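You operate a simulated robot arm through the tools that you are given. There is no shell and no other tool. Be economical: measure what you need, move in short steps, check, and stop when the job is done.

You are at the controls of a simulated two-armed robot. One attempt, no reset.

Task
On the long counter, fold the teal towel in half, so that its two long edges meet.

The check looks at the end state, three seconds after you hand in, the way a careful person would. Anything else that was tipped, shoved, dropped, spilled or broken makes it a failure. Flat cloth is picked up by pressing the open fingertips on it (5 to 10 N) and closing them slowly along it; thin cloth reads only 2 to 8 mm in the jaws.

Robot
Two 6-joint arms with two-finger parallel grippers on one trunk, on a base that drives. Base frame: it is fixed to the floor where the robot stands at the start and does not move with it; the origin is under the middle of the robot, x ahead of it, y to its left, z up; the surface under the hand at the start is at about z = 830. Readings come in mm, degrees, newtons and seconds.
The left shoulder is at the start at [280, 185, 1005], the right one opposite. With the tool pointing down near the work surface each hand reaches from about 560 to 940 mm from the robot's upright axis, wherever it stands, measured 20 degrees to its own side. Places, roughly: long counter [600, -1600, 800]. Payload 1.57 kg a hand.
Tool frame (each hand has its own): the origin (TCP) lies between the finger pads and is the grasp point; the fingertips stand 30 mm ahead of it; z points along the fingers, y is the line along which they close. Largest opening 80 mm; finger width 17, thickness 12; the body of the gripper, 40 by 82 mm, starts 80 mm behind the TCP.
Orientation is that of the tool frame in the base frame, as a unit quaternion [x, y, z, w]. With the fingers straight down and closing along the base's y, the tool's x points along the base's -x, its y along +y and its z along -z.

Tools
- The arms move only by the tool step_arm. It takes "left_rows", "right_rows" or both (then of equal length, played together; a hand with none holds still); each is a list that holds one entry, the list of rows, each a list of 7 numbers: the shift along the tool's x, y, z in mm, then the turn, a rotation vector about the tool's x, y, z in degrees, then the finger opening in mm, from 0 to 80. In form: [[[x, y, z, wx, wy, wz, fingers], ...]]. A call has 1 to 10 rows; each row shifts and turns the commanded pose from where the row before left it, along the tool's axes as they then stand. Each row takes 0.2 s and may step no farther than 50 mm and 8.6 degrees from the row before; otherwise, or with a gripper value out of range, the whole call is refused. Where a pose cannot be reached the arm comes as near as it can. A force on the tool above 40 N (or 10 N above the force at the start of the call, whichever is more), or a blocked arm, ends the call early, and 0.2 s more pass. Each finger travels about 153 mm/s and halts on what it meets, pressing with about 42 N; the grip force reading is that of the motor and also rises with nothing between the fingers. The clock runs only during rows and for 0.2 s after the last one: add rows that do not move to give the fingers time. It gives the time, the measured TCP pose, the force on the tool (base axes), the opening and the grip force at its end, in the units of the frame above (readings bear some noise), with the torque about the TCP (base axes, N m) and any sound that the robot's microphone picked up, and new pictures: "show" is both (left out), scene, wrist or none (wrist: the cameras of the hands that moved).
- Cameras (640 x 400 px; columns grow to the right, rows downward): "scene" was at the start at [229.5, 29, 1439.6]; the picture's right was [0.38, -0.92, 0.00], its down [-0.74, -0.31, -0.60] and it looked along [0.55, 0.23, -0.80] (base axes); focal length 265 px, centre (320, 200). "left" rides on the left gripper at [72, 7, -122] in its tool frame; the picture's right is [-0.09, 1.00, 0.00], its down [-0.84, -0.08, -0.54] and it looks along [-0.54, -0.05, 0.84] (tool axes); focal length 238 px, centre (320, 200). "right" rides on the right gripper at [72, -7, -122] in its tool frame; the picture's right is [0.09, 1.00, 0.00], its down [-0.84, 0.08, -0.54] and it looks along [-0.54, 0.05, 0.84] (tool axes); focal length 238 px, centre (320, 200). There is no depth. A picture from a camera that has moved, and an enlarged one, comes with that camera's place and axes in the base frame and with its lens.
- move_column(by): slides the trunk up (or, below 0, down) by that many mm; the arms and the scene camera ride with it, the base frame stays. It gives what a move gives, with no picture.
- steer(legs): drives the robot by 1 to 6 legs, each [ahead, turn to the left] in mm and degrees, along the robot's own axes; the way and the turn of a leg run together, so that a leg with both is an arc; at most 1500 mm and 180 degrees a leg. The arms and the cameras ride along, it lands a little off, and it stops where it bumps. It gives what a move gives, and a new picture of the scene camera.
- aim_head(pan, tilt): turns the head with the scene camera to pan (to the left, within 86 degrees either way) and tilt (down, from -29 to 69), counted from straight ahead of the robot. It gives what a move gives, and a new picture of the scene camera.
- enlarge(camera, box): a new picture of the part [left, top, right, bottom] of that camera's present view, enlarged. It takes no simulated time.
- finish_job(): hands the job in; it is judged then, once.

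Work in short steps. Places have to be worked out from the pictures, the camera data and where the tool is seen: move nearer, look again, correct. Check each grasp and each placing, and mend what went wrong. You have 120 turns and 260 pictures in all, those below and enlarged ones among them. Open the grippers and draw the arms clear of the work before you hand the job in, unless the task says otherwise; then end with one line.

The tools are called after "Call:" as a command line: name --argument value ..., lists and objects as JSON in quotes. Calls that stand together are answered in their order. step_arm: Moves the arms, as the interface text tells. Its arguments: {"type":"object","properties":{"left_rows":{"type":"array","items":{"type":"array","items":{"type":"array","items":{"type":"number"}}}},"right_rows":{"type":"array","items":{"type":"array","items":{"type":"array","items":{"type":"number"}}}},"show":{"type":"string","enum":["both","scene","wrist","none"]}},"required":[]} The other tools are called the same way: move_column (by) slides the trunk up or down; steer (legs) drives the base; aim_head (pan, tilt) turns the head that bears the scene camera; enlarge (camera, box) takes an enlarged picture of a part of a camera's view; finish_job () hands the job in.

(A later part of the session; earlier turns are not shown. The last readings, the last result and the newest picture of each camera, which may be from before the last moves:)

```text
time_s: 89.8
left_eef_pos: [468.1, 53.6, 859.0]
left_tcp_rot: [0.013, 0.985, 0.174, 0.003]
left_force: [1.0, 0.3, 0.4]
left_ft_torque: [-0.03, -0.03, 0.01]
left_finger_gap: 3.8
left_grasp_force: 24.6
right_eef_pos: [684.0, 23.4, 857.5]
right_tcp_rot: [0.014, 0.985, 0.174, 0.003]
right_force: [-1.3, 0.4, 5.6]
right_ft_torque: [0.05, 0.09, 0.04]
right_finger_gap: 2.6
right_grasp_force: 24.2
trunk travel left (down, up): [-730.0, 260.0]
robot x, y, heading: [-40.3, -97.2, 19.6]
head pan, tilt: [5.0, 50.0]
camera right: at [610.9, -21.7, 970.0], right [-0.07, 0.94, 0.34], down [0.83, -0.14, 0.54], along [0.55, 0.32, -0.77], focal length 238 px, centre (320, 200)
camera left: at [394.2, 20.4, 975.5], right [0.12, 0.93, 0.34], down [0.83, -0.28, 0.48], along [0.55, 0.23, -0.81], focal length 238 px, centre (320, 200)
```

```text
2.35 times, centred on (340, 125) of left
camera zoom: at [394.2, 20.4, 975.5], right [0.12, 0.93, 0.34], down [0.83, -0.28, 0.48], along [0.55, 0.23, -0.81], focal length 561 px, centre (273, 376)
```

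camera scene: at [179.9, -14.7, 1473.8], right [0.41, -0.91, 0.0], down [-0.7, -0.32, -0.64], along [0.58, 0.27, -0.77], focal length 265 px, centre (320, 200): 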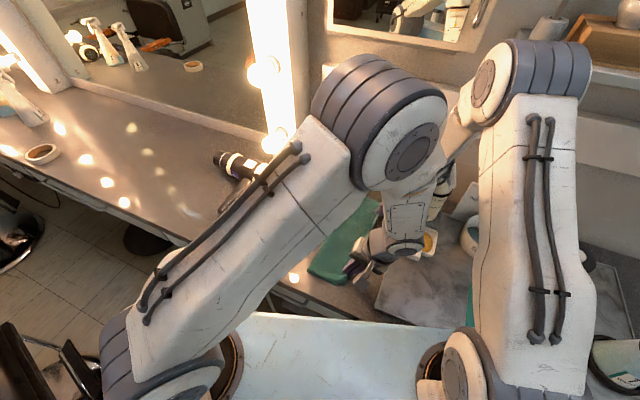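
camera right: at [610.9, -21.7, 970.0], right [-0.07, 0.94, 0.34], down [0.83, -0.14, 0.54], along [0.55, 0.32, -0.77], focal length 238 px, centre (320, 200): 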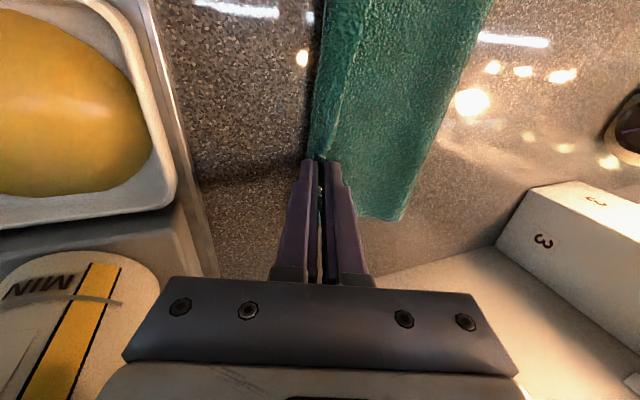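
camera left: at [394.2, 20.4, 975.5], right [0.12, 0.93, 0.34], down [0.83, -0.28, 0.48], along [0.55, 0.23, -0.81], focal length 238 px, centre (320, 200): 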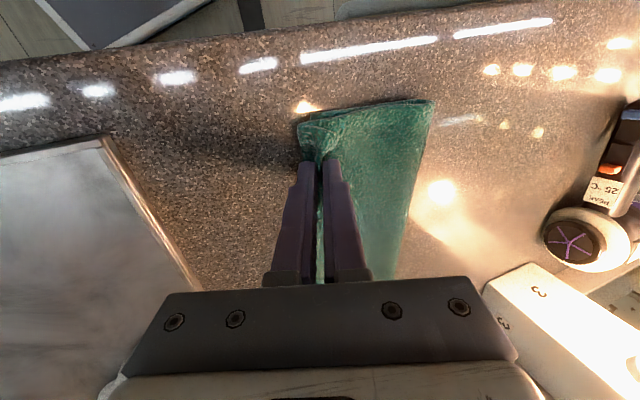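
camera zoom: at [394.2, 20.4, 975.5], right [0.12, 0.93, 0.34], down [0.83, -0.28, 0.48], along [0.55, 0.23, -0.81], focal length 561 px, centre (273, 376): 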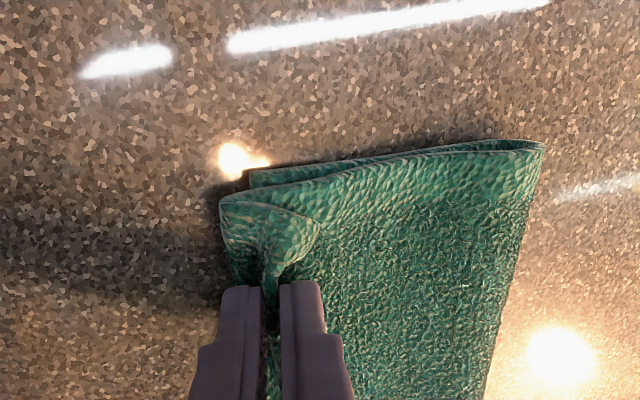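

The edges nearly coincide now. I release gently, retreat along the fingers and look from above.

Call:
step_arm --left_rows '[[[0, 0, 0, 0, 0, 0, 3], [0, 0, 0, 0, 0, 0, 6], [0, 0, 0, 0, 0, 0, 10], [0, 0, 0, 0, 0, 0, 12], [0, 0, -8, 0, 0, 0, 12], [0, 0, -20, 0, 0, 0, 12], [0, 0, -30, 7, 0, 0, 12], [0, 0, -30, 7, 0, 0, 12], [0, 0, -30, 6, 0, 0, 12]]]' --right_rows '[[[0, 0, 0, 0, 0, 0, 3], [0, 0, 0, 0, 0, 0, 6], [0, 0, 0, 0, 0, 0, 10], [0, 0, 0, 0, 0, 0, 12], [0, 0, -8, 0, 0, 0, 12], [0, 0, -20, 0, 0, 0, 12], [0, 0, -30, 7, 0, 0, 12], [0, 0, -30, 7, 0, 0, 12], [0, 0, -30, 6, 0, 0, 12]]]' --show "wrist"

Call:
enlarge --camera "left" --box '[240, 20, 480, 240]'

Call:
enlarge --camera "right" --box '[240, 0, 480, 220]'

```text
time_s: 91.8
left_eef_pos: [467.5, 23.8, 972.1]
left_tcp_rot: [0.013, 1.0, 0.0, 0.0]
left_force: [0.3, -0.2, 0.1]
left_ft_torque: [0.04, 0.02, 0.0]
left_finger_gap: 11.9
left_grasp_force: 0.4
right_eef_pos: [687.0, -6.7, 971.2]
right_tcp_rot: [0.014, 1.0, -0.001, -0.001]
right_force: [-0.2, -0.1, 0.3]
right_ft_torque: [0.02, 0.0, 0.0]
right_finger_gap: 11.9
right_grasp_force: 0.0
trunk travel left (down, up): [-730.0, 260.0]
robot x, y, heading: [-40.1, -100.8, 19.3]
head pan, tilt: [5.0, 50.0]
camera right: at [614.4, -11.0, 1093.1], right [-0.06, 1.0, 0.0], down [0.84, 0.05, 0.54], along [0.54, 0.03, -0.84], focal length 238 px, centre (320, 200)
camera left: at [395.0, 32.5, 1093.4], right [0.12, 0.99, 0.0], down [0.83, -0.1, 0.54], along [0.54, -0.06, -0.84], focal length 238 px, centre (320, 200)
```

right: 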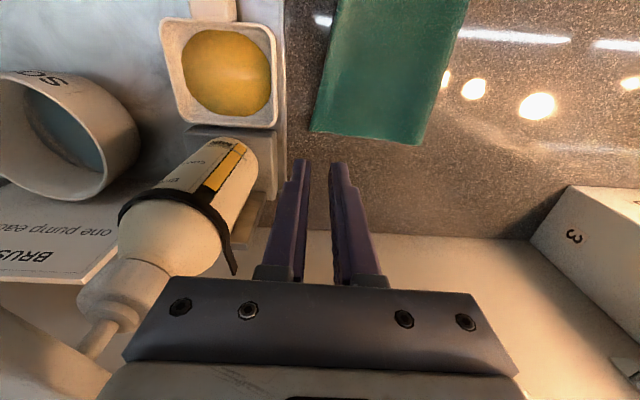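
left: 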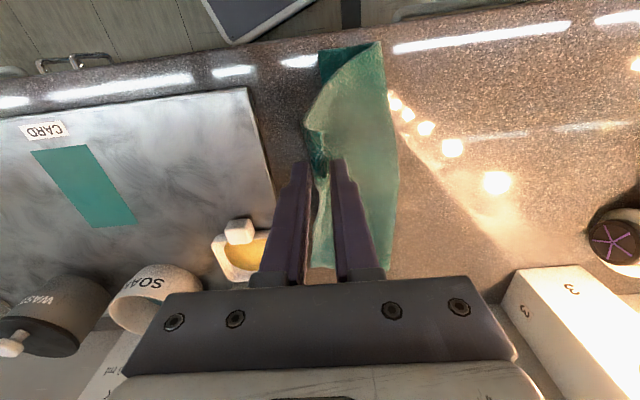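

```text
1.82 times, centred on (360, 130) of left
camera zoom: at [395.0, 32.5, 1093.4], right [0.12, 0.99, 0.0], down [0.83, -0.1, 0.54], along [0.54, -0.06, -0.84], focal length 433 px, centre (247, 327)
```

zoom: 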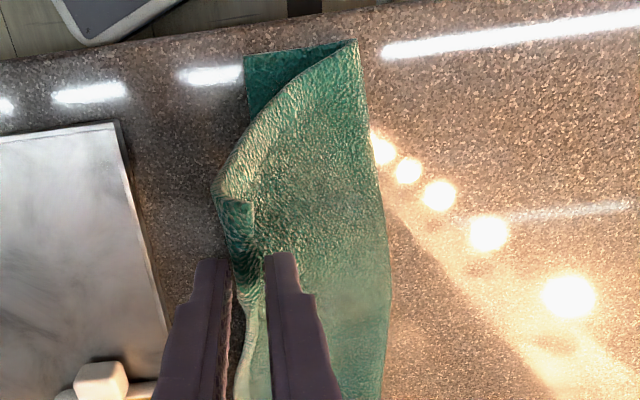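

```text
1.82 times, centred on (360, 110) of right
camera zoom: at [614.4, -11.0, 1093.1], right [-0.06, 1.0, 0.0], down [0.84, 0.05, 0.54], along [0.54, 0.03, -0.84], focal length 433 px, centre (247, 364)
```

zoom: 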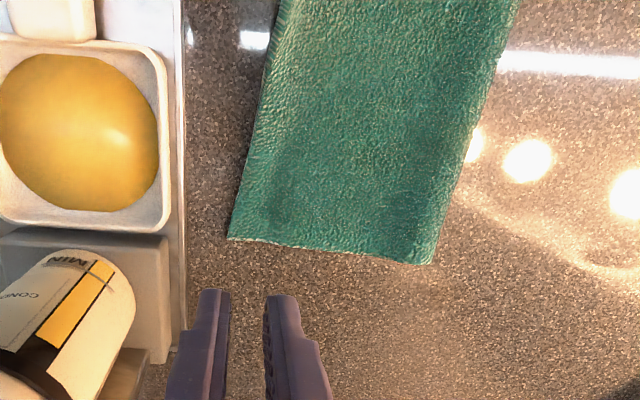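

The far end lies perfectly; near the left hand the cloth seems still hung up between the fingers. I open the left wider and look again.

Call:
step_arm --left_rows '[[[0, 0, 0, 0, 0, 0, 30], [0, 0, 0, 0, 0, 0, 30], [0, 0, 0, 0, 0, 0, 30], [0, 0, 0, 0, 0, 0, 30]]]' --show "wrist"

Call:
enlarge --camera "left" --box '[240, 20, 480, 280]'

```text
time_s: 92.8
left_eef_pos: [468.0, 23.4, 971.3]
left_tcp_rot: [0.013, 1.0, -0.001, 0.0]
left_force: [0.8, 0.5, -0.6]
left_ft_torque: [-0.02, 0.01, 0.02]
left_finger_gap: 29.8
left_grasp_force: 0.1
right_eef_pos: [687.2, -6.4, 970.9]
right_tcp_rot: [0.015, 1.0, 0.0, 0.001]
right_force: [-0.2, 0.5, 1.2]
right_ft_torque: [0.03, 0.01, -0.02]
right_finger_gap: 12.2
right_grasp_force: 0.0
trunk travel left (down, up): [-730.0, 260.0]
robot x, y, heading: [-43.4, -100.3, 19.7]
head pan, tilt: [5.0, 50.0]
camera left: at [394.9, 32.5, 1093.2], right [0.12, 0.99, 0.0], down [0.83, -0.1, 0.54], along [0.54, -0.06, -0.84], focal length 238 px, centre (320, 200)
```

left: 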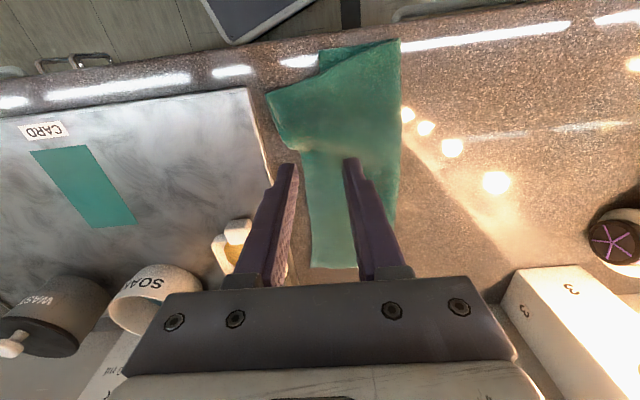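

```text
1.54 times, centred on (360, 150) of left
camera zoom: at [394.9, 32.5, 1093.2], right [0.12, 0.99, 0.0], down [0.83, -0.1, 0.54], along [0.54, -0.06, -0.84], focal length 367 px, centre (258, 277)
```

zoom: 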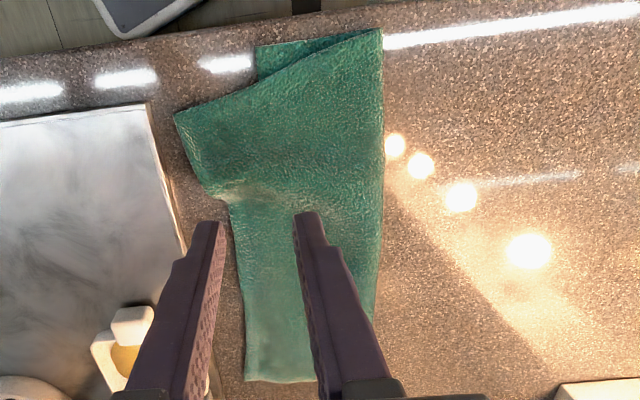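

The near corner came free and dropped unrolled, but the towel was dragged some and the near corner overshoots the lower layer. I raise both hands to see the whole towel again.

Call:
step_arm --left_rows '[[[20, 20, -40, 0, 0, 0, 80], [20, 20, -30, 0, 0, 0, 80], [20, 0, 0, 0, 0, 0, 80]]]' --right_rows '[[[0, 30, -30, 0, 0, 0, 80], [0, 30, -30, 0, 0, 0, 80], [0, 30, 0, 0, 0, 0, 80]]]'

Call:
enlarge --camera "right" --box '[160, 0, 480, 200]'

Call:
enlarge --camera "left" --box '[160, 20, 480, 300]'

```text
time_s: 93.6
left_eef_pos: [407.0, 66.1, 1041.6]
left_tcp_rot: [0.014, 1.0, 0.0, 0.0]
left_force: [0.7, 0.4, -0.7]
left_ft_torque: [0.02, -0.03, -0.01]
left_finger_gap: 79.9
left_grasp_force: 0.1
right_eef_pos: [687.8, 82.0, 1031.5]
right_tcp_rot: [0.015, 1.0, 0.0, 0.0]
right_force: [0.6, -0.4, -0.5]
right_ft_torque: [0.04, -0.06, -0.01]
right_finger_gap: 80.2
right_grasp_force: 0.1
trunk travel left (down, up): [-730.0, 260.0]
robot x, y, heading: [-42.3, -97.1, 19.2]
head pan, tilt: [5.0, 50.0]
camera scene: at [180.1, -14.9, 1473.9], right [0.41, -0.91, 0.0], down [-0.7, -0.32, -0.64], along [0.58, 0.27, -0.77], focal length 265 px, centre (320, 200)
camera right: at [614.6, 79.3, 1154.2], right [-0.06, 1.0, 0.0], down [0.84, 0.05, 0.54], along [0.54, 0.03, -0.84], focal length 238 px, centre (320, 200)
camera left: at [335.0, 74.1, 1163.9], right [0.12, 0.99, 0.0], down [0.83, -0.1, 0.54], along [0.54, -0.06, -0.84], focal length 238 px, centre (320, 200)
```

scene: 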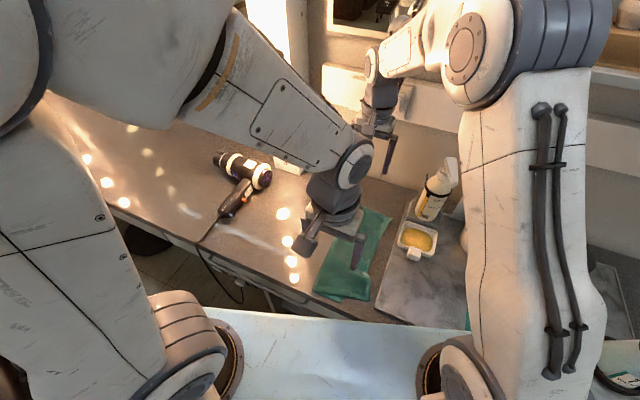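
right: 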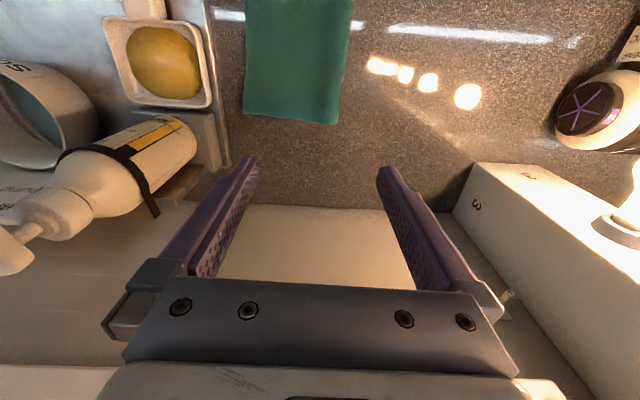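
left: 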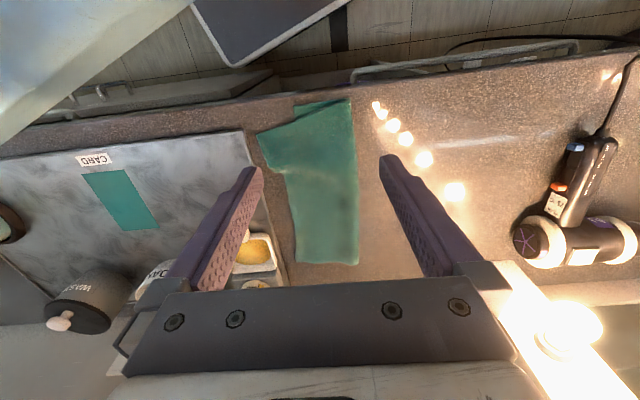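

```text
2.00 times, centred on (320, 100) of right
camera zoom: at [614.6, 79.3, 1154.2], right [-0.06, 1.0, 0.0], down [0.84, 0.05, 0.54], along [0.54, 0.03, -0.84], focal length 477 px, centre (320, 400)
```

zoom: 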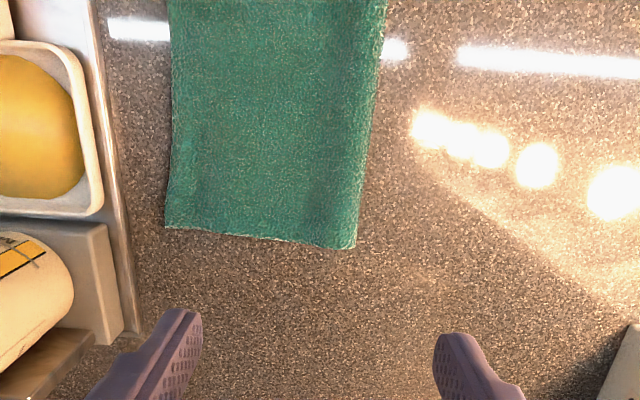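

```text
1.43 times, centred on (320, 160) of left
camera zoom: at [335.0, 74.1, 1163.9], right [0.12, 0.99, 0.0], down [0.83, -0.1, 0.54], along [0.54, -0.06, -0.84], focal length 340 px, centre (320, 257)
```

zoom: 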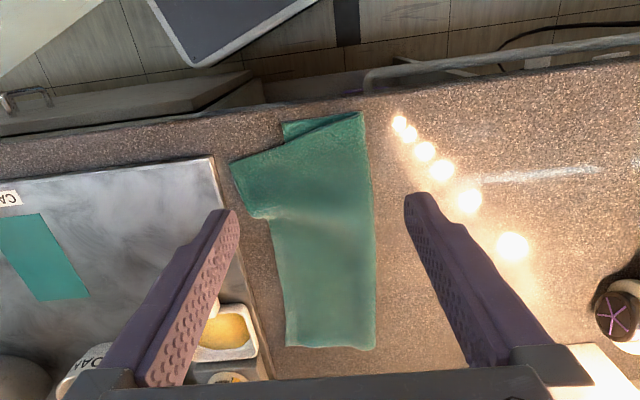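

Now: crease from (397,105) to (705,108), lower near corner at (397,32), top edge overhanging at D(428,-27) to (697,-18). I regrip this overhanging top edge (edge just inside the jaws) near x 455 and x 655, so I can lift it and lay it back onto the lower edge.

Call:
step_arm --left_rows '[[[-12.6, -21.2, 39, 0, 0, 0, 16], [-12.6, -21.2, 39, 0, 0, 0, 16], [-12.6, -21.2, 39, 0, 0, 0, 16], [-12.6, -21.2, 39, 0, 0, 0, 16], [0, 0, 0, -6, 0, 0, 16], [0, 0, 0, 0, 0, 0, 16]]]' --right_rows '[[[7.5, -23.5, 36.7, 0, 0, 0, 16], [7.5, -23.5, 36.7, 0, 0, 0, 16], [7.5, -23.5, 36.7, 0, 0, 0, 16], [7.5, -23.5, 36.7, 0, 0, 0, 16], [0, 0, 0, -6, 0, 0, 16], [0, 0, 0, 0, 0, 0, 16]]]' --show "wrist"

Call:
enlarge --camera "left" --box '[230, 60, 430, 220]'

Call:
enlarge --camera "right" --box '[220, 60, 420, 220]'

```text
time_s: 95.0
left_eef_pos: [456.8, -21.1, 886.1]
left_tcp_rot: [0.013, 0.998, 0.053, 0.001]
left_force: [-1.1, -0.8, 0.4]
left_ft_torque: [0.02, 0.02, -0.02]
left_finger_gap: 16.0
left_grasp_force: 0.1
right_eef_pos: [655.2, -10.3, 884.6]
right_tcp_rot: [0.014, 0.999, 0.052, 0.001]
right_force: [0.1, 0.2, -0.3]
right_ft_torque: [0.02, -0.01, -0.02]
right_finger_gap: 16.2
right_grasp_force: 0.0
trunk travel left (down, up): [-730.0, 260.0]
robot x, y, heading: [-42.9, -103.5, 19.6]
head pan, tilt: [5.0, 50.0]
camera right: at [581.7, -26.3, 1005.2], right [-0.06, 0.99, 0.1], down [0.84, 0.0, 0.55], along [0.54, 0.12, -0.83], focal length 238 px, centre (320, 200)
camera left: at [383.6, -24.1, 1007.3], right [0.12, 0.99, 0.11], down [0.83, -0.16, 0.53], along [0.54, 0.03, -0.84], focal length 238 px, centre (320, 200)
```

right: 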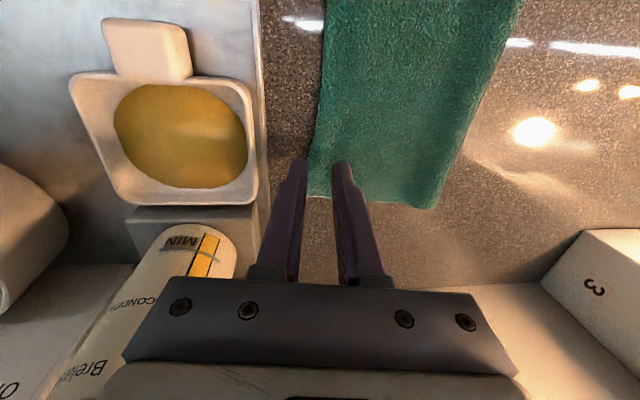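
left: 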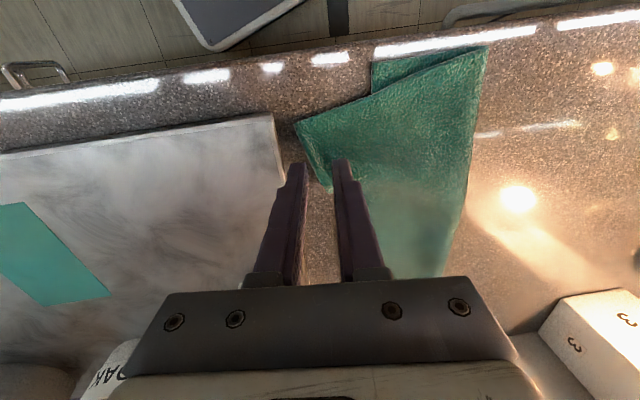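

```text
2.50 times, centred on (330, 140) of left
camera zoom: at [383.6, -24.1, 1007.3], right [0.12, 0.99, 0.11], down [0.83, -0.16, 0.53], along [0.54, 0.03, -0.84], focal length 596 px, centre (295, 350)
```

zoom: 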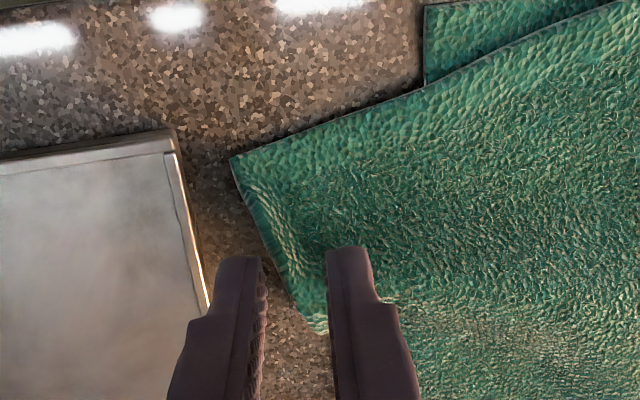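

```text
2.50 times, centred on (320, 140) of right
camera zoom: at [581.7, -26.3, 1005.2], right [-0.06, 0.99, 0.1], down [0.84, 0.0, 0.55], along [0.54, 0.12, -0.83], focal length 596 px, centre (320, 350)
```

zoom: 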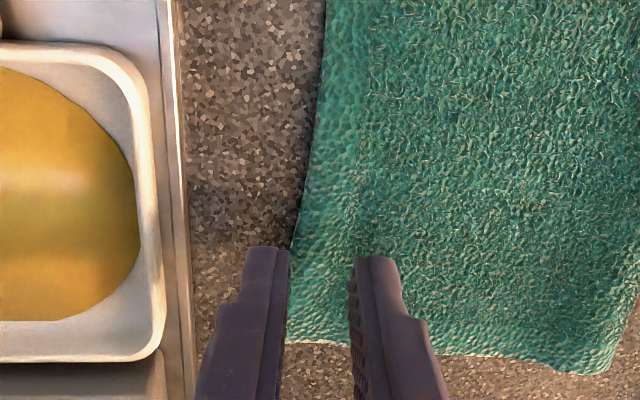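

Far jaw is well placed; the near one must shift 18 mm further along the edge. Then both go down to just above contact.

Call:
step_arm --left_rows '[[[-18, 0, 0, 0, 0, 0, 16], [0, -1, 10, 0, 0, 0, 16], [0, -1, 10, 0, 0, 0, 16], [0, -0.8, 8, 0, 0, 0, 16], [0, 0, 0, 0, 0, 0, 16]]]' --right_rows '[[[0, 0, 0, 0, 0, 0, 16], [0, -1, 10, 0, 0, 0, 16], [0, -1, 10, 0, 0, 0, 16], [0, -0.8, 8, 0, 0, 0, 16], [0, 0, 0, 0, 0, 0, 16]]]' --show "wrist"

Call:
enlarge --camera "left" --box '[230, 60, 430, 220]'

Call:
enlarge --camera "right" --box '[220, 60, 420, 220]'

```text
time_s: 96.2
left_eef_pos: [474.6, -21.3, 857.4]
left_tcp_rot: [0.014, 0.999, 0.053, 0.001]
left_force: [0.3, 0.0, 0.8]
left_ft_torque: [0.04, 0.0, -0.02]
left_finger_gap: 16.0
left_grasp_force: 0.0
right_eef_pos: [653.9, -9.3, 856.6]
right_tcp_rot: [0.014, 0.999, 0.052, 0.001]
right_force: [0.8, -0.8, 0.1]
right_ft_torque: [0.03, 0.01, 0.01]
right_finger_gap: 16.0
right_grasp_force: 0.1
trunk travel left (down, up): [-730.0, 260.0]
robot x, y, heading: [-46.4, -99.8, 19.5]
head pan, tilt: [5.0, 50.0]
camera right: at [581.7, -26.0, 977.5], right [-0.06, 0.99, 0.1], down [0.84, 0.0, 0.55], along [0.54, 0.12, -0.83], focal length 238 px, centre (320, 200)
camera left: at [401.8, -24.6, 979.4], right [0.12, 0.99, 0.1], down [0.83, -0.16, 0.53], along [0.54, 0.02, -0.84], focal length 238 px, centre (320, 200)
```

right: 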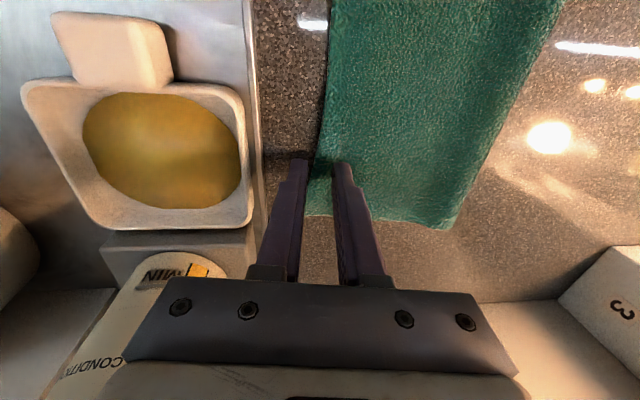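
left: 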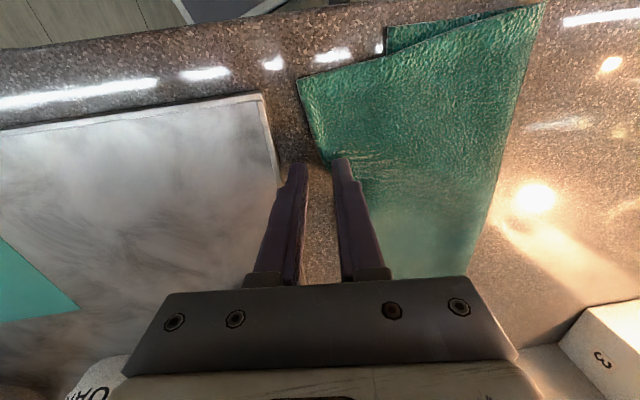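

```text
2.50 times, centred on (330, 140) of left
camera zoom: at [401.8, -24.6, 979.4], right [0.12, 0.99, 0.1], down [0.83, -0.16, 0.53], along [0.54, 0.02, -0.84], focal length 596 px, centre (295, 350)
```

zoom: 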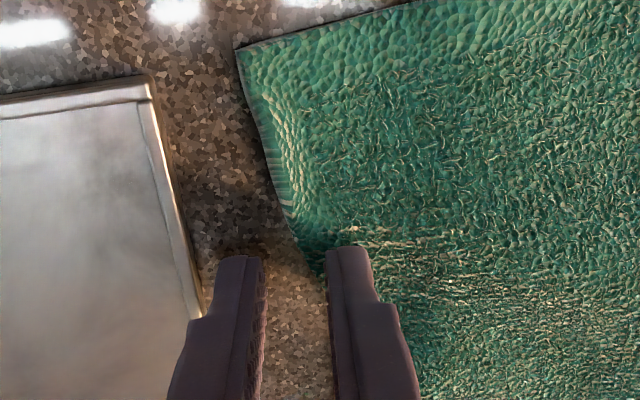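

```text
2.50 times, centred on (320, 140) of right
camera zoom: at [581.7, -26.0, 977.5], right [-0.06, 0.99, 0.1], down [0.84, 0.0, 0.55], along [0.54, 0.12, -0.83], focal length 596 px, centre (320, 350)
```

zoom: 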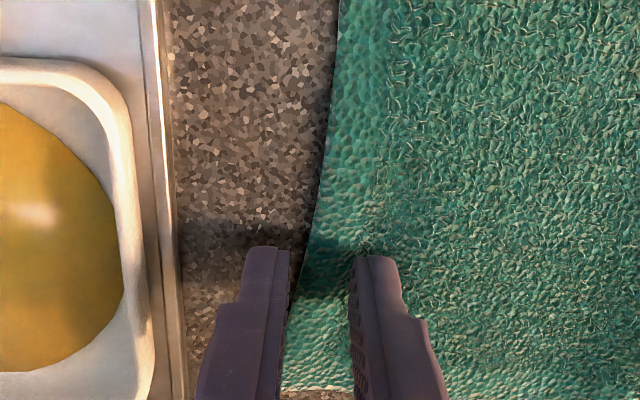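

Left jaw has too little cloth; I shift it back 8 mm along and 4 mm inward, then both descend the last bit.

Call:
step_arm --left_rows '[[[8, 4, 0, 0, 0, 0, 16], [0, -0.2, 2, 0, 0, 0, 16], [0, -0.1, 1, 0, 0, 0, 16], [0, 0, 0, 0, 0, 0, 16], [0, 0, 0, 0, 0, 0, 16]]]' --right_rows '[[[0, 0, 0, 0, 0, 0, 16], [0, -0.2, 2, 0, 0, 0, 16], [0, -0.1, 1, 0, 0, 0, 16], [0, 0, 0, 0, 0, 0, 16], [0, 0, 0, 0, 0, 0, 16]]]' --show "wrist"

```text
time_s: 97.4
left_eef_pos: [465.9, -16.1, 855.9]
left_tcp_rot: [0.013, 0.999, 0.053, 0.001]
left_force: [-0.2, 0.3, 0.1]
left_ft_torque: [-0.04, -0.02, 0.01]
left_finger_gap: 16.0
left_grasp_force: 0.1
right_eef_pos: [654.0, -9.9, 854.4]
right_tcp_rot: [0.014, 0.999, 0.052, 0.001]
right_force: [-0.2, -1.0, -0.4]
right_ft_torque: [0.02, 0.03, -0.06]
right_finger_gap: 16.1
right_grasp_force: 0.1
trunk travel left (down, up): [-730.0, 260.0]
robot x, y, heading: [-42.8, -99.3, 19.4]
head pan, tilt: [5.0, 50.0]
camera right: at [581.4, -25.8, 974.6], right [-0.06, 0.99, 0.1], down [0.84, 0.0, 0.55], along [0.54, 0.12, -0.83], focal length 238 px, centre (320, 200)
camera left: at [394.1, -20.0, 977.8], right [0.12, 0.99, 0.1], down [0.83, -0.16, 0.53], along [0.54, 0.02, -0.84], focal length 238 px, centre (320, 200)
```

right: 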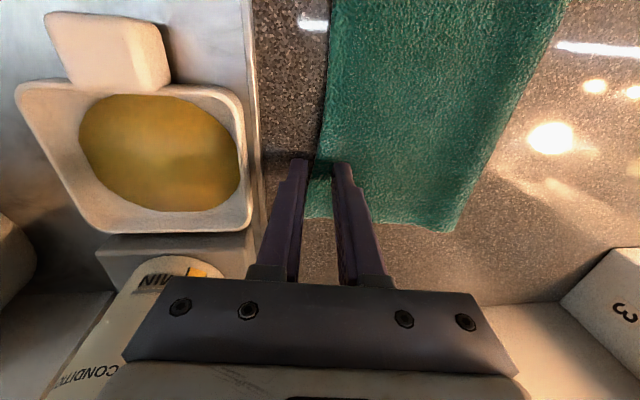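
left: 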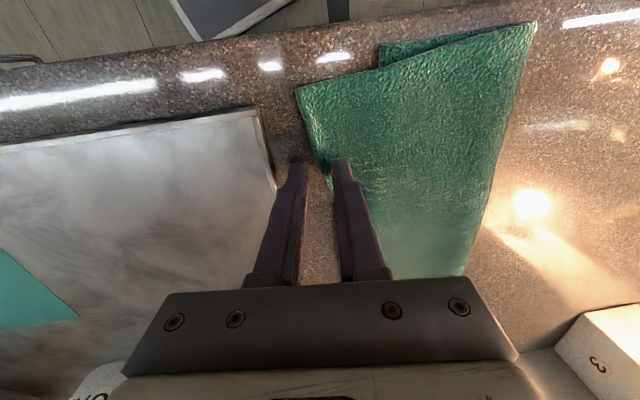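

Edges lie between the fingers on both. I press down to contact.

Call:
step_arm --left_rows '[[[0, -0.2, 2, 0, 0, 0, 16], [0, -0.1, 1, 0, 0, 0, 16], [0, 0, 0, 0, 0, 0, 16], [0, 0, 0, 0, 0, 0, 16]]]' --right_rows '[[[0, -0.1, 1, 0, 0, 0, 16], [0, -0.1, 1, 0, 0, 0, 16], [0, 0, 0, 0, 0, 0, 16], [0, 0, 0, 0, 0, 0, 16]]]' --show "none"

```text
time_s: 98.4
left_eef_pos: [467.4, -17.1, 852.8]
left_tcp_rot: [0.013, 0.999, 0.052, 0.001]
left_force: [-0.5, 0.6, 2.0]
left_ft_torque: [0.02, 0.02, 0.0]
left_finger_gap: 16.1
left_grasp_force: 0.1
right_eef_pos: [652.7, -7.9, 851.6]
right_tcp_rot: [0.014, 0.999, 0.053, 0.001]
right_force: [-0.1, -0.8, 4.7]
right_ft_torque: [0.06, 0.01, -0.02]
right_finger_gap: 16.3
right_grasp_force: 0.3
trunk travel left (down, up): [-730.0, 260.0]
robot x, y, heading: [-40.8, -105.0, 19.3]
head pan, tilt: [5.0, 50.0]
```

Call:
step_arm --left_rows '[[[0, 0, 0.8, 0, 0, 0, 16], [0, 0, 0, 0, 0, 0, 16], [0, 0, 0, 0, 0, 0, 14], [0, 0, 0, 0, 0, 0, 12], [0, 0, 0, 0, 0, 0, 10], [0, 0, 0, 0, 0, 0, 8], [0, 0, 0, 0, 0, 0, 6], [0, 0, 0, 0, 0, 0, 6]]]' --right_rows '[[[0, 0, 0.4, 0, 0, 0, 16], [0, 0, 0, 0, 0, 0, 16], [0, 0, 0, 0, 0, 0, 14], [0, 0, 0, 0, 0, 0, 12], [0, 0, 0, 0, 0, 0, 10], [0, 0, 0, 0, 0, 0, 8], [0, 0, 0, 0, 0, 0, 6], [0, 0, 0, 0, 0, 0, 6]]]' --show "wrist"

Call:
enlarge --camera "left" --box '[230, 60, 430, 220]'

Call:
enlarge --camera "right" --box '[220, 60, 420, 220]'

```text
time_s: 100.2
left_eef_pos: [466.7, -15.9, 851.8]
left_tcp_rot: [0.013, 0.999, 0.052, 0.001]
left_force: [-0.2, -0.7, 9.1]
left_ft_torque: [0.04, -0.01, -0.02]
left_finger_gap: 6.0
left_grasp_force: 0.0
right_eef_pos: [654.4, -9.1, 852.6]
right_tcp_rot: [0.015, 0.999, 0.051, 0.001]
right_force: [1.7, -2.7, 8.8]
right_ft_torque: [0.08, -0.07, 0.0]
right_finger_gap: 7.2
right_grasp_force: 0.5
trunk travel left (down, up): [-730.0, 260.0]
robot x, y, heading: [-42.5, -102.6, 19.4]
head pan, tilt: [5.0, 50.0]
camera right: at [581.3, -25.6, 972.5], right [-0.06, 0.99, 0.1], down [0.84, 0.0, 0.55], along [0.54, 0.12, -0.83], focal length 238 px, centre (320, 200)
camera left: at [394.1, -19.9, 974.1], right [0.12, 0.99, 0.1], down [0.83, -0.16, 0.53], along [0.54, 0.02, -0.84], focal length 238 px, centre (320, 200)
```

right: 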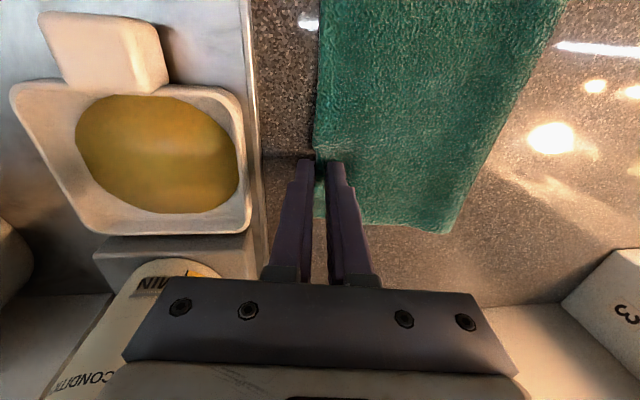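
left: 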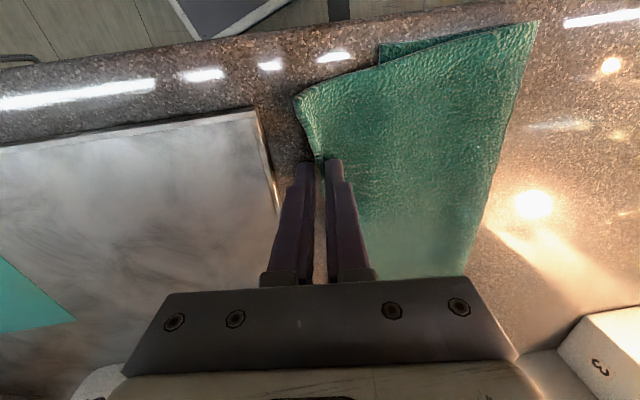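

```text
2.50 times, centred on (330, 140) of left
camera zoom: at [394.1, -19.9, 974.1], right [0.12, 0.99, 0.1], down [0.83, -0.16, 0.53], along [0.54, 0.02, -0.84], focal length 596 px, centre (295, 350)
```

zoom: 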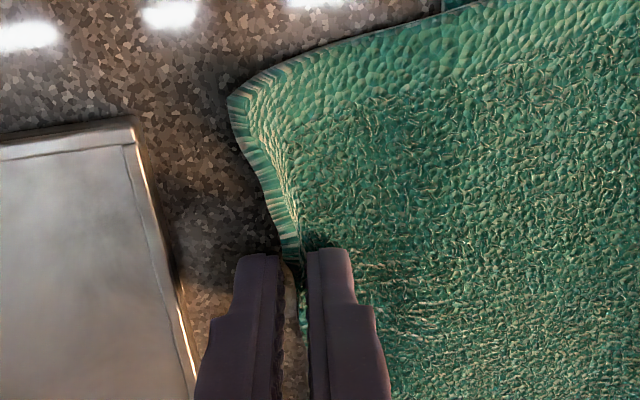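

```text
2.50 times, centred on (320, 140) of right
camera zoom: at [581.3, -25.6, 972.5], right [-0.06, 0.99, 0.1], down [0.84, 0.0, 0.55], along [0.54, 0.12, -0.83], focal length 596 px, centre (320, 350)
```

zoom: 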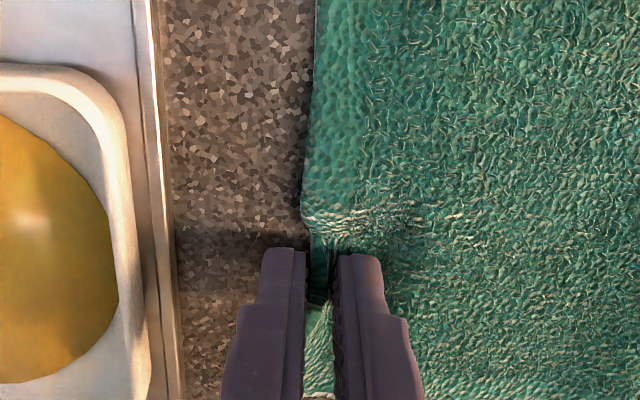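

Both jaws have the edge between the fingers. I finish closing.

Call:
step_arm --left_rows '[[[0, 0, 0, 0, 0, 0, 5], [0, 0, 0, 0, 0, 0, 4], [0, 0, 0, 0, 0, 0, 3], [0, 0, 0, 0, 0, 0, 2], [0, 0, 0, 0, 0, 0, 0], [0, 0, 0, 0, 0, 0, 0], [0, 0, 0, 0, 0, 0, 0]]]' --right_rows '[[[0, 0, 0, 0, 0, 0, 5], [0, 0, 0, 0, 0, 0, 4], [0, 0, 0, 0, 0, 0, 3], [0, 0, 0, 0, 0, 0, 2], [0, 0, 0, 0, 0, 0, 0], [0, 0, 0, 0, 0, 0, 0], [0, 0, 0, 0, 0, 0, 0]]]' --show "none"

```text
time_s: 101.8
left_eef_pos: [466.4, -15.0, 852.6]
left_tcp_rot: [0.013, 0.999, 0.053, 0.001]
left_force: [0.5, 2.1, 14.8]
left_ft_torque: [0.2, 0.03, -0.03]
left_finger_gap: 2.1
left_grasp_force: 23.5
right_eef_pos: [654.0, -7.9, 851.5]
right_tcp_rot: [0.014, 0.999, 0.052, 0.002]
right_force: [0.4, 3.4, 12.9]
right_ft_torque: [0.15, 0.01, 0.0]
right_finger_gap: 2.5
right_grasp_force: 23.8
trunk travel left (down, up): [-730.0, 260.0]
robot x, y, heading: [-41.0, -99.7, 19.6]
head pan, tilt: [5.0, 50.0]
```

Both hold a single layer (2.1 and 2.5 mm). I lift along an arc back toward the left so the sheet stands up and the lower layer shows.

Call:
step_arm --left_rows '[[[0, 4.1, -19.7, 0, 0, 0, 0], [1, 6.1, -19.5, 0, 0, 0, 0], [1, 10, -19.1, 0, 0, 0, 0], [2, 16, -18.4, 0, 0, 0, 0], [2, 18.5, -13.1, 0, 0, 0, 0], [2, 20.4, -2.9, 0, 0, 0, 0], [2, 19.9, 2.1, 0, 0, 0, 0], [0, 0, 0, 0, 0, 0, 0]]]' --right_rows '[[[0, 4.1, -19.7, 0, 0, 0, 0], [0, 6.1, -19.5, 0, 0, 0, 0], [0, 10, -19.1, 0, 0, 0, 0], [0, 16, -18.4, 0, 0, 0, 0], [0, 18.5, -13.1, 0, 0, 0, 0], [0, 20.4, -2.9, 0, 0, 0, 0], [0, 19.9, 2.1, 0, 0, 0, 0], [0, 0, 0, 0, 0, 0, 0]]]' --show "wrist"

```text
time_s: 103.6
left_eef_pos: [459.2, 67.3, 951.8]
left_tcp_rot: [0.012, 0.999, 0.052, 0.0]
left_force: [0.9, 0.4, -0.1]
left_ft_torque: [0.04, 0.0, -0.01]
left_finger_gap: 2.3
left_grasp_force: 23.8
right_eef_pos: [656.1, 76.4, 951.9]
right_tcp_rot: [0.014, 0.999, 0.053, 0.001]
right_force: [0.5, 0.5, -0.1]
right_ft_torque: [-0.04, 0.01, 0.01]
right_finger_gap: 2.4
right_grasp_force: 23.8
trunk travel left (down, up): [-730.0, 260.0]
robot x, y, heading: [-42.0, -101.6, 19.7]
head pan, tilt: [5.0, 50.0]
camera right: at [584.3, 60.2, 1072.0], right [-0.06, 0.99, 0.1], down [0.84, 0.0, 0.55], along [0.54, 0.12, -0.83], focal length 238 px, centre (320, 200)
camera left: at [386.7, 64.1, 1073.7], right [0.12, 0.99, 0.1], down [0.83, -0.16, 0.53], along [0.54, 0.02, -0.84], focal length 238 px, centre (320, 200)
```

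right: 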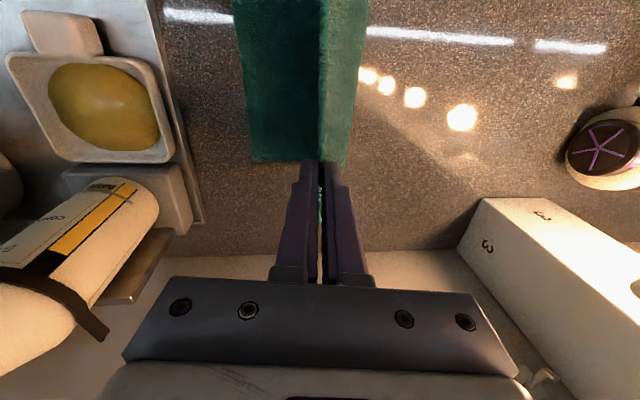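
left: 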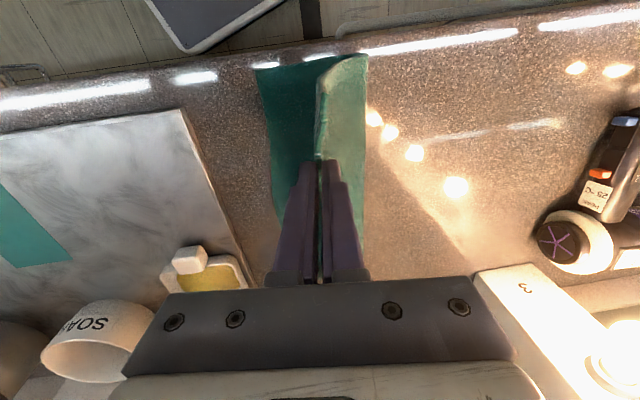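

The lower layer lies well: right edge C(396,32)…B(693,13), crease (398,133)–(697,125). I swing the sheet a bit further left (near more than far) so the crease settles at the true middle.

Call:
step_arm --left_rows '[[[3.6, 14.9, 1.6, 0, 0, 0, 0], [3.6, 14.9, 1.6, 0, 0, 0, 0], [3.6, 14.9, 1.6, 0, 0, 0, 0], [3.6, 14.9, 1.6, 0, 0, 0, 0], [3.6, 14.9, 1.6, 0, 0, 0, 0], [0, 0, 0, 0, 0, 0, 0]]]' --right_rows '[[[0.2, 9, 0.9, 0, 0, 0, 0], [0.2, 9, 0.9, 0, 0, 0, 0], [0.2, 9, 0.9, 0, 0, 0, 0], [0.2, 9, 0.9, 0, 0, 0, 0], [0.2, 9, 0.9, 0, 0, 0, 0], [0, 0, 0, 0, 0, 0, 0]]]' --show "wrist"

```text
time_s: 105.0
left_eef_pos: [444.2, 144.6, 951.7]
left_tcp_rot: [0.013, 0.999, 0.053, 0.001]
left_force: [7.9, -0.6, 0.1]
left_ft_torque: [-0.04, -0.29, -0.02]
left_finger_gap: 2.1
left_grasp_force: 23.7
right_eef_pos: [656.9, 122.4, 951.2]
right_tcp_rot: [0.014, 0.999, 0.051, 0.0]
right_force: [-8.2, 0.8, -0.9]
right_ft_torque: [0.04, 0.23, 0.01]
right_finger_gap: 2.7
right_grasp_force: 23.9
trunk travel left (down, up): [-730.0, 260.0]
robot x, y, heading: [-42.5, -102.7, 19.7]
head pan, tilt: [5.0, 50.0]
camera right: at [584.4, 104.9, 1072.1], right [-0.06, 0.99, 0.1], down [0.84, 0.0, 0.55], along [0.54, 0.12, -0.83], focal length 238 px, centre (320, 200)
camera left: at [371.2, 140.8, 1074.2], right [0.12, 0.99, 0.1], down [0.83, -0.16, 0.53], along [0.54, 0.02, -0.84], focal length 238 px, centre (320, 200)
```

right: 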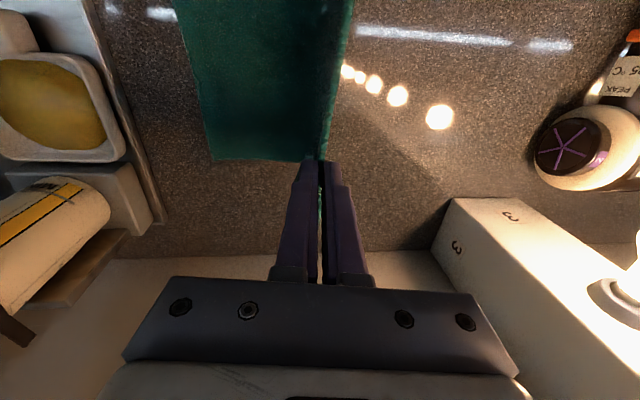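
left: 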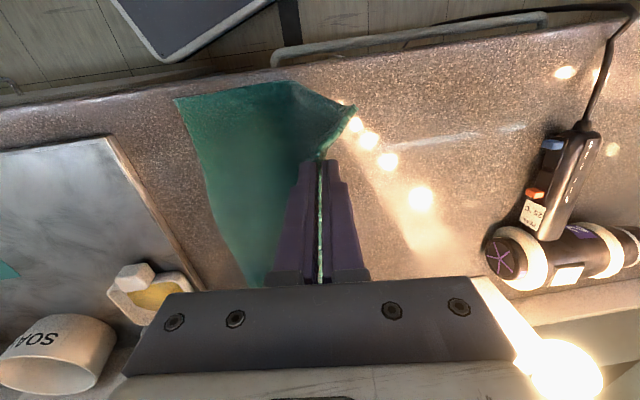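

The sheet stands taut between the hands (8 N along it), so I bring them slightly closer while folding it down to the right, leaning the hands outward, and stop about 40 mm above.

Call:
step_arm --left_rows '[[[0.2, -16.3, -2.5, -2.8, 0, 0, 0], [0.2, -21.4, -2.1, -2.8, 0, 0, 0], [0.2, -22.8, 3.8, -2.8, 0, 0, 0], [0.2, -24.1, 7.7, -2.8, 0, 0, 0], [0.2, -23.1, 12.3, -2.8, 0, 0, 0], [0, -17.8, 13.8, 0, 0, 0, 0], [0, 0, 0, 0, 0, 0, 0]]]' --right_rows '[[[2, -12.8, -2.2, -2.8, 0, 0, 0], [2, -16.5, -1.3, -2.8, 0, 0, 0], [1.5, -19.8, 4.4, -2.8, 0, 0, 0], [1.5, -23.2, 7.9, -2.8, 0, 0, 0], [1, -22.1, 12.6, -2.8, 0, 0, 0], [0, -17.8, 13.8, 0, 0, 0, 0], [0, 0, 0, 0, 0, 0, 0]]]' --show "wrist"

Call:
enlarge --camera "left" --box '[230, 20, 450, 240]'

Call:
enlarge --camera "right" --box '[230, 0, 450, 220]'

```text
time_s: 106.6
left_eef_pos: [439.6, 30.7, 891.0]
left_tcp_rot: [0.013, 0.985, 0.175, 0.002]
left_force: [2.5, 0.3, 0.5]
left_ft_torque: [-0.07, -0.07, -0.06]
left_finger_gap: 2.1
left_grasp_force: 23.4
right_eef_pos: [646.6, 24.3, 891.6]
right_tcp_rot: [0.014, 0.985, 0.173, 0.003]
right_force: [-2.2, -1.0, -0.5]
right_ft_torque: [0.01, 0.07, 0.01]
right_finger_gap: 2.0
right_grasp_force: 24.2
trunk travel left (down, up): [-730.0, 260.0]
robot x, y, heading: [-41.7, -101.5, 19.6]
head pan, tilt: [5.0, 50.0]
camera right: at [573.3, -21.3, 1004.0], right [-0.07, 0.94, 0.34], down [0.83, -0.14, 0.54], along [0.55, 0.32, -0.77], focal length 238 px, centre (320, 200)
camera left: at [366.0, -1.5, 1007.8], right [0.12, 0.93, 0.34], down [0.83, -0.28, 0.48], along [0.55, 0.23, -0.81], focal length 238 px, centre (320, 200)
```

right: 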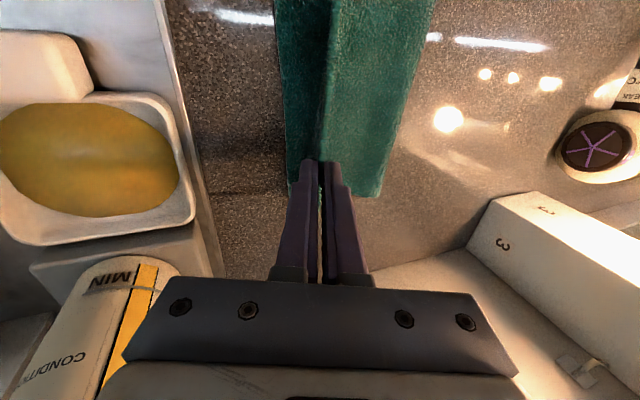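
left: 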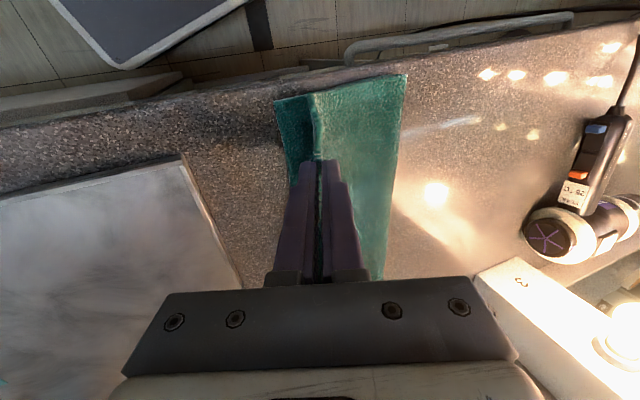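

```text
1.82 times, centred on (340, 130) of left
camera zoom: at [366.0, -1.5, 1007.8], right [0.12, 0.93, 0.34], down [0.83, -0.28, 0.48], along [0.55, 0.23, -0.81], focal length 433 px, centre (284, 327)
```

zoom: 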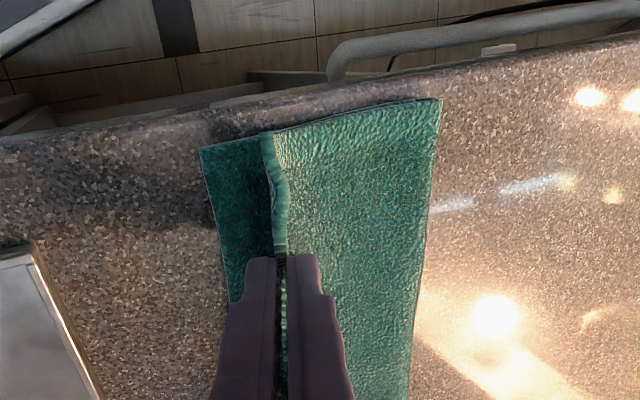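

```text
1.82 times, centred on (340, 110) of right
camera zoom: at [573.3, -21.3, 1004.0], right [-0.07, 0.94, 0.34], down [0.83, -0.14, 0.54], along [0.55, 0.32, -0.77], focal length 433 px, centre (284, 364)
```

zoom: 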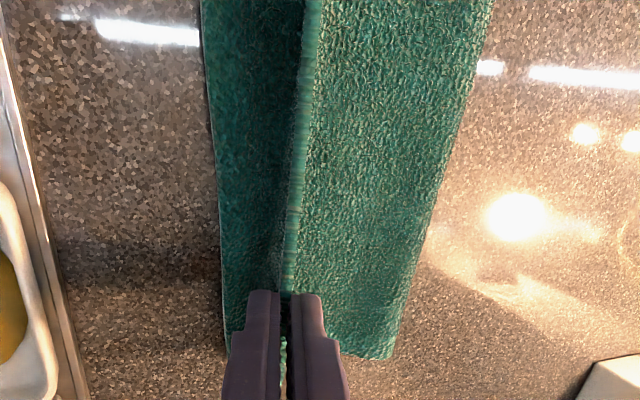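

Very good: near edges line up and the lower width is 110 mm. I set the edge down onto the lower edge (tips to y≈31 near, 27 far).

Call:
step_arm --left_rows '[[[0, -7.9, 9.9, 0, 0, 0, 0], [0, -7.9, 9.9, 0, 0, 0, 0], [0, -6, 10.6, 0, 0, 0, 0], [0, 0, 0, 0, 0, 0, 0], [0, 0, 0, 0, 0, 0, 0]]]' --right_rows '[[[0, -6.9, 10.3, 0, 0, 0, 0], [0, -6.9, 10.3, 0, 0, 0, 0], [0, -5.5, 10.8, 0, 0, 0, 0], [0, 0, 0, 0, 0, 0, 0], [0, 0, 0, 0, 0, 0, 0]]]' --show "wrist"

Call:
enlarge --camera "left" --box '[230, 20, 450, 240]'

Call:
enlarge --camera "right" --box '[230, 0, 450, 220]'

```text
time_s: 107.8
left_eef_pos: [439.1, 23.1, 854.9]
left_tcp_rot: [0.013, 0.985, 0.174, 0.003]
left_force: [2.9, -1.1, 3.2]
left_ft_torque: [-0.02, -0.09, -0.03]
left_finger_gap: 2.1
left_grasp_force: 23.6
right_eef_pos: [645.9, 17.6, 856.2]
right_tcp_rot: [0.014, 0.985, 0.174, 0.003]
right_force: [-2.8, 0.8, 7.7]
right_ft_torque: [0.07, 0.12, 0.04]
right_finger_gap: 2.6
right_grasp_force: 23.6
trunk travel left (down, up): [-730.0, 260.0]
robot x, y, heading: [-40.2, -101.2, 19.2]
head pan, tilt: [5.0, 50.0]
camera right: at [573.3, -27.9, 968.4], right [-0.07, 0.94, 0.34], down [0.83, -0.14, 0.54], along [0.55, 0.32, -0.77], focal length 238 px, centre (320, 200)
camera left: at [365.2, -10.3, 971.8], right [0.12, 0.93, 0.34], down [0.83, -0.28, 0.48], along [0.55, 0.23, -0.81], focal length 238 px, centre (320, 200)
```

right: 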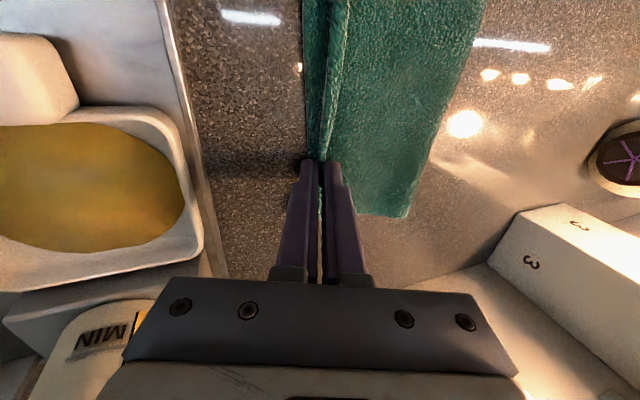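
left: 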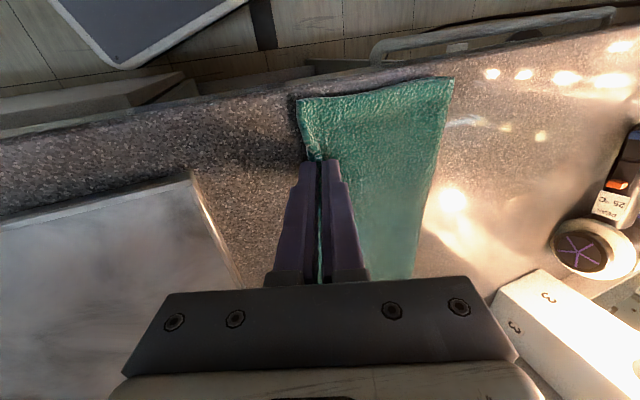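

```text
1.82 times, centred on (340, 130) of left
camera zoom: at [365.2, -10.3, 971.8], right [0.12, 0.93, 0.34], down [0.83, -0.28, 0.48], along [0.55, 0.23, -0.81], focal length 433 px, centre (284, 327)
```

zoom: 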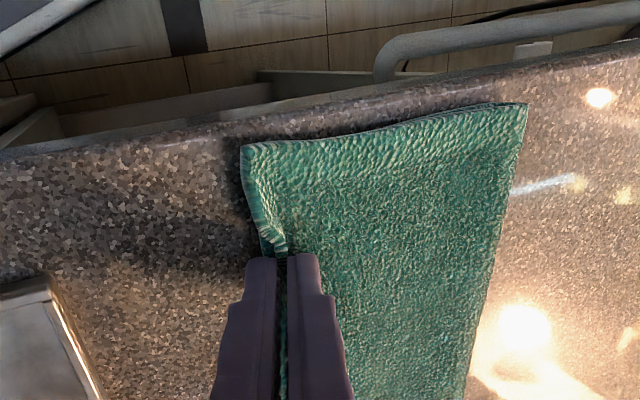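

```text
1.82 times, centred on (340, 110) of right
camera zoom: at [573.3, -27.9, 968.4], right [-0.07, 0.94, 0.34], down [0.83, -0.14, 0.54], along [0.55, 0.32, -0.77], focal length 433 px, centre (284, 364)
```

zoom: 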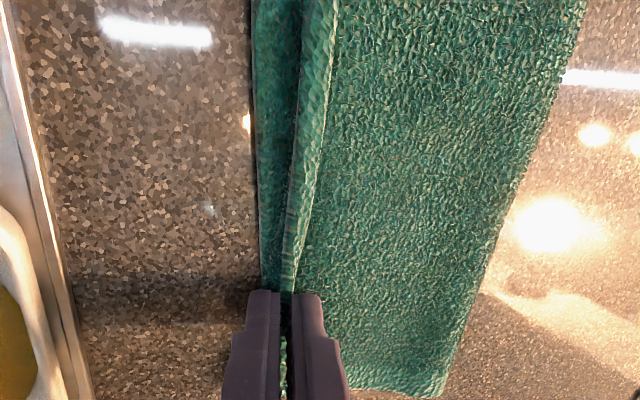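

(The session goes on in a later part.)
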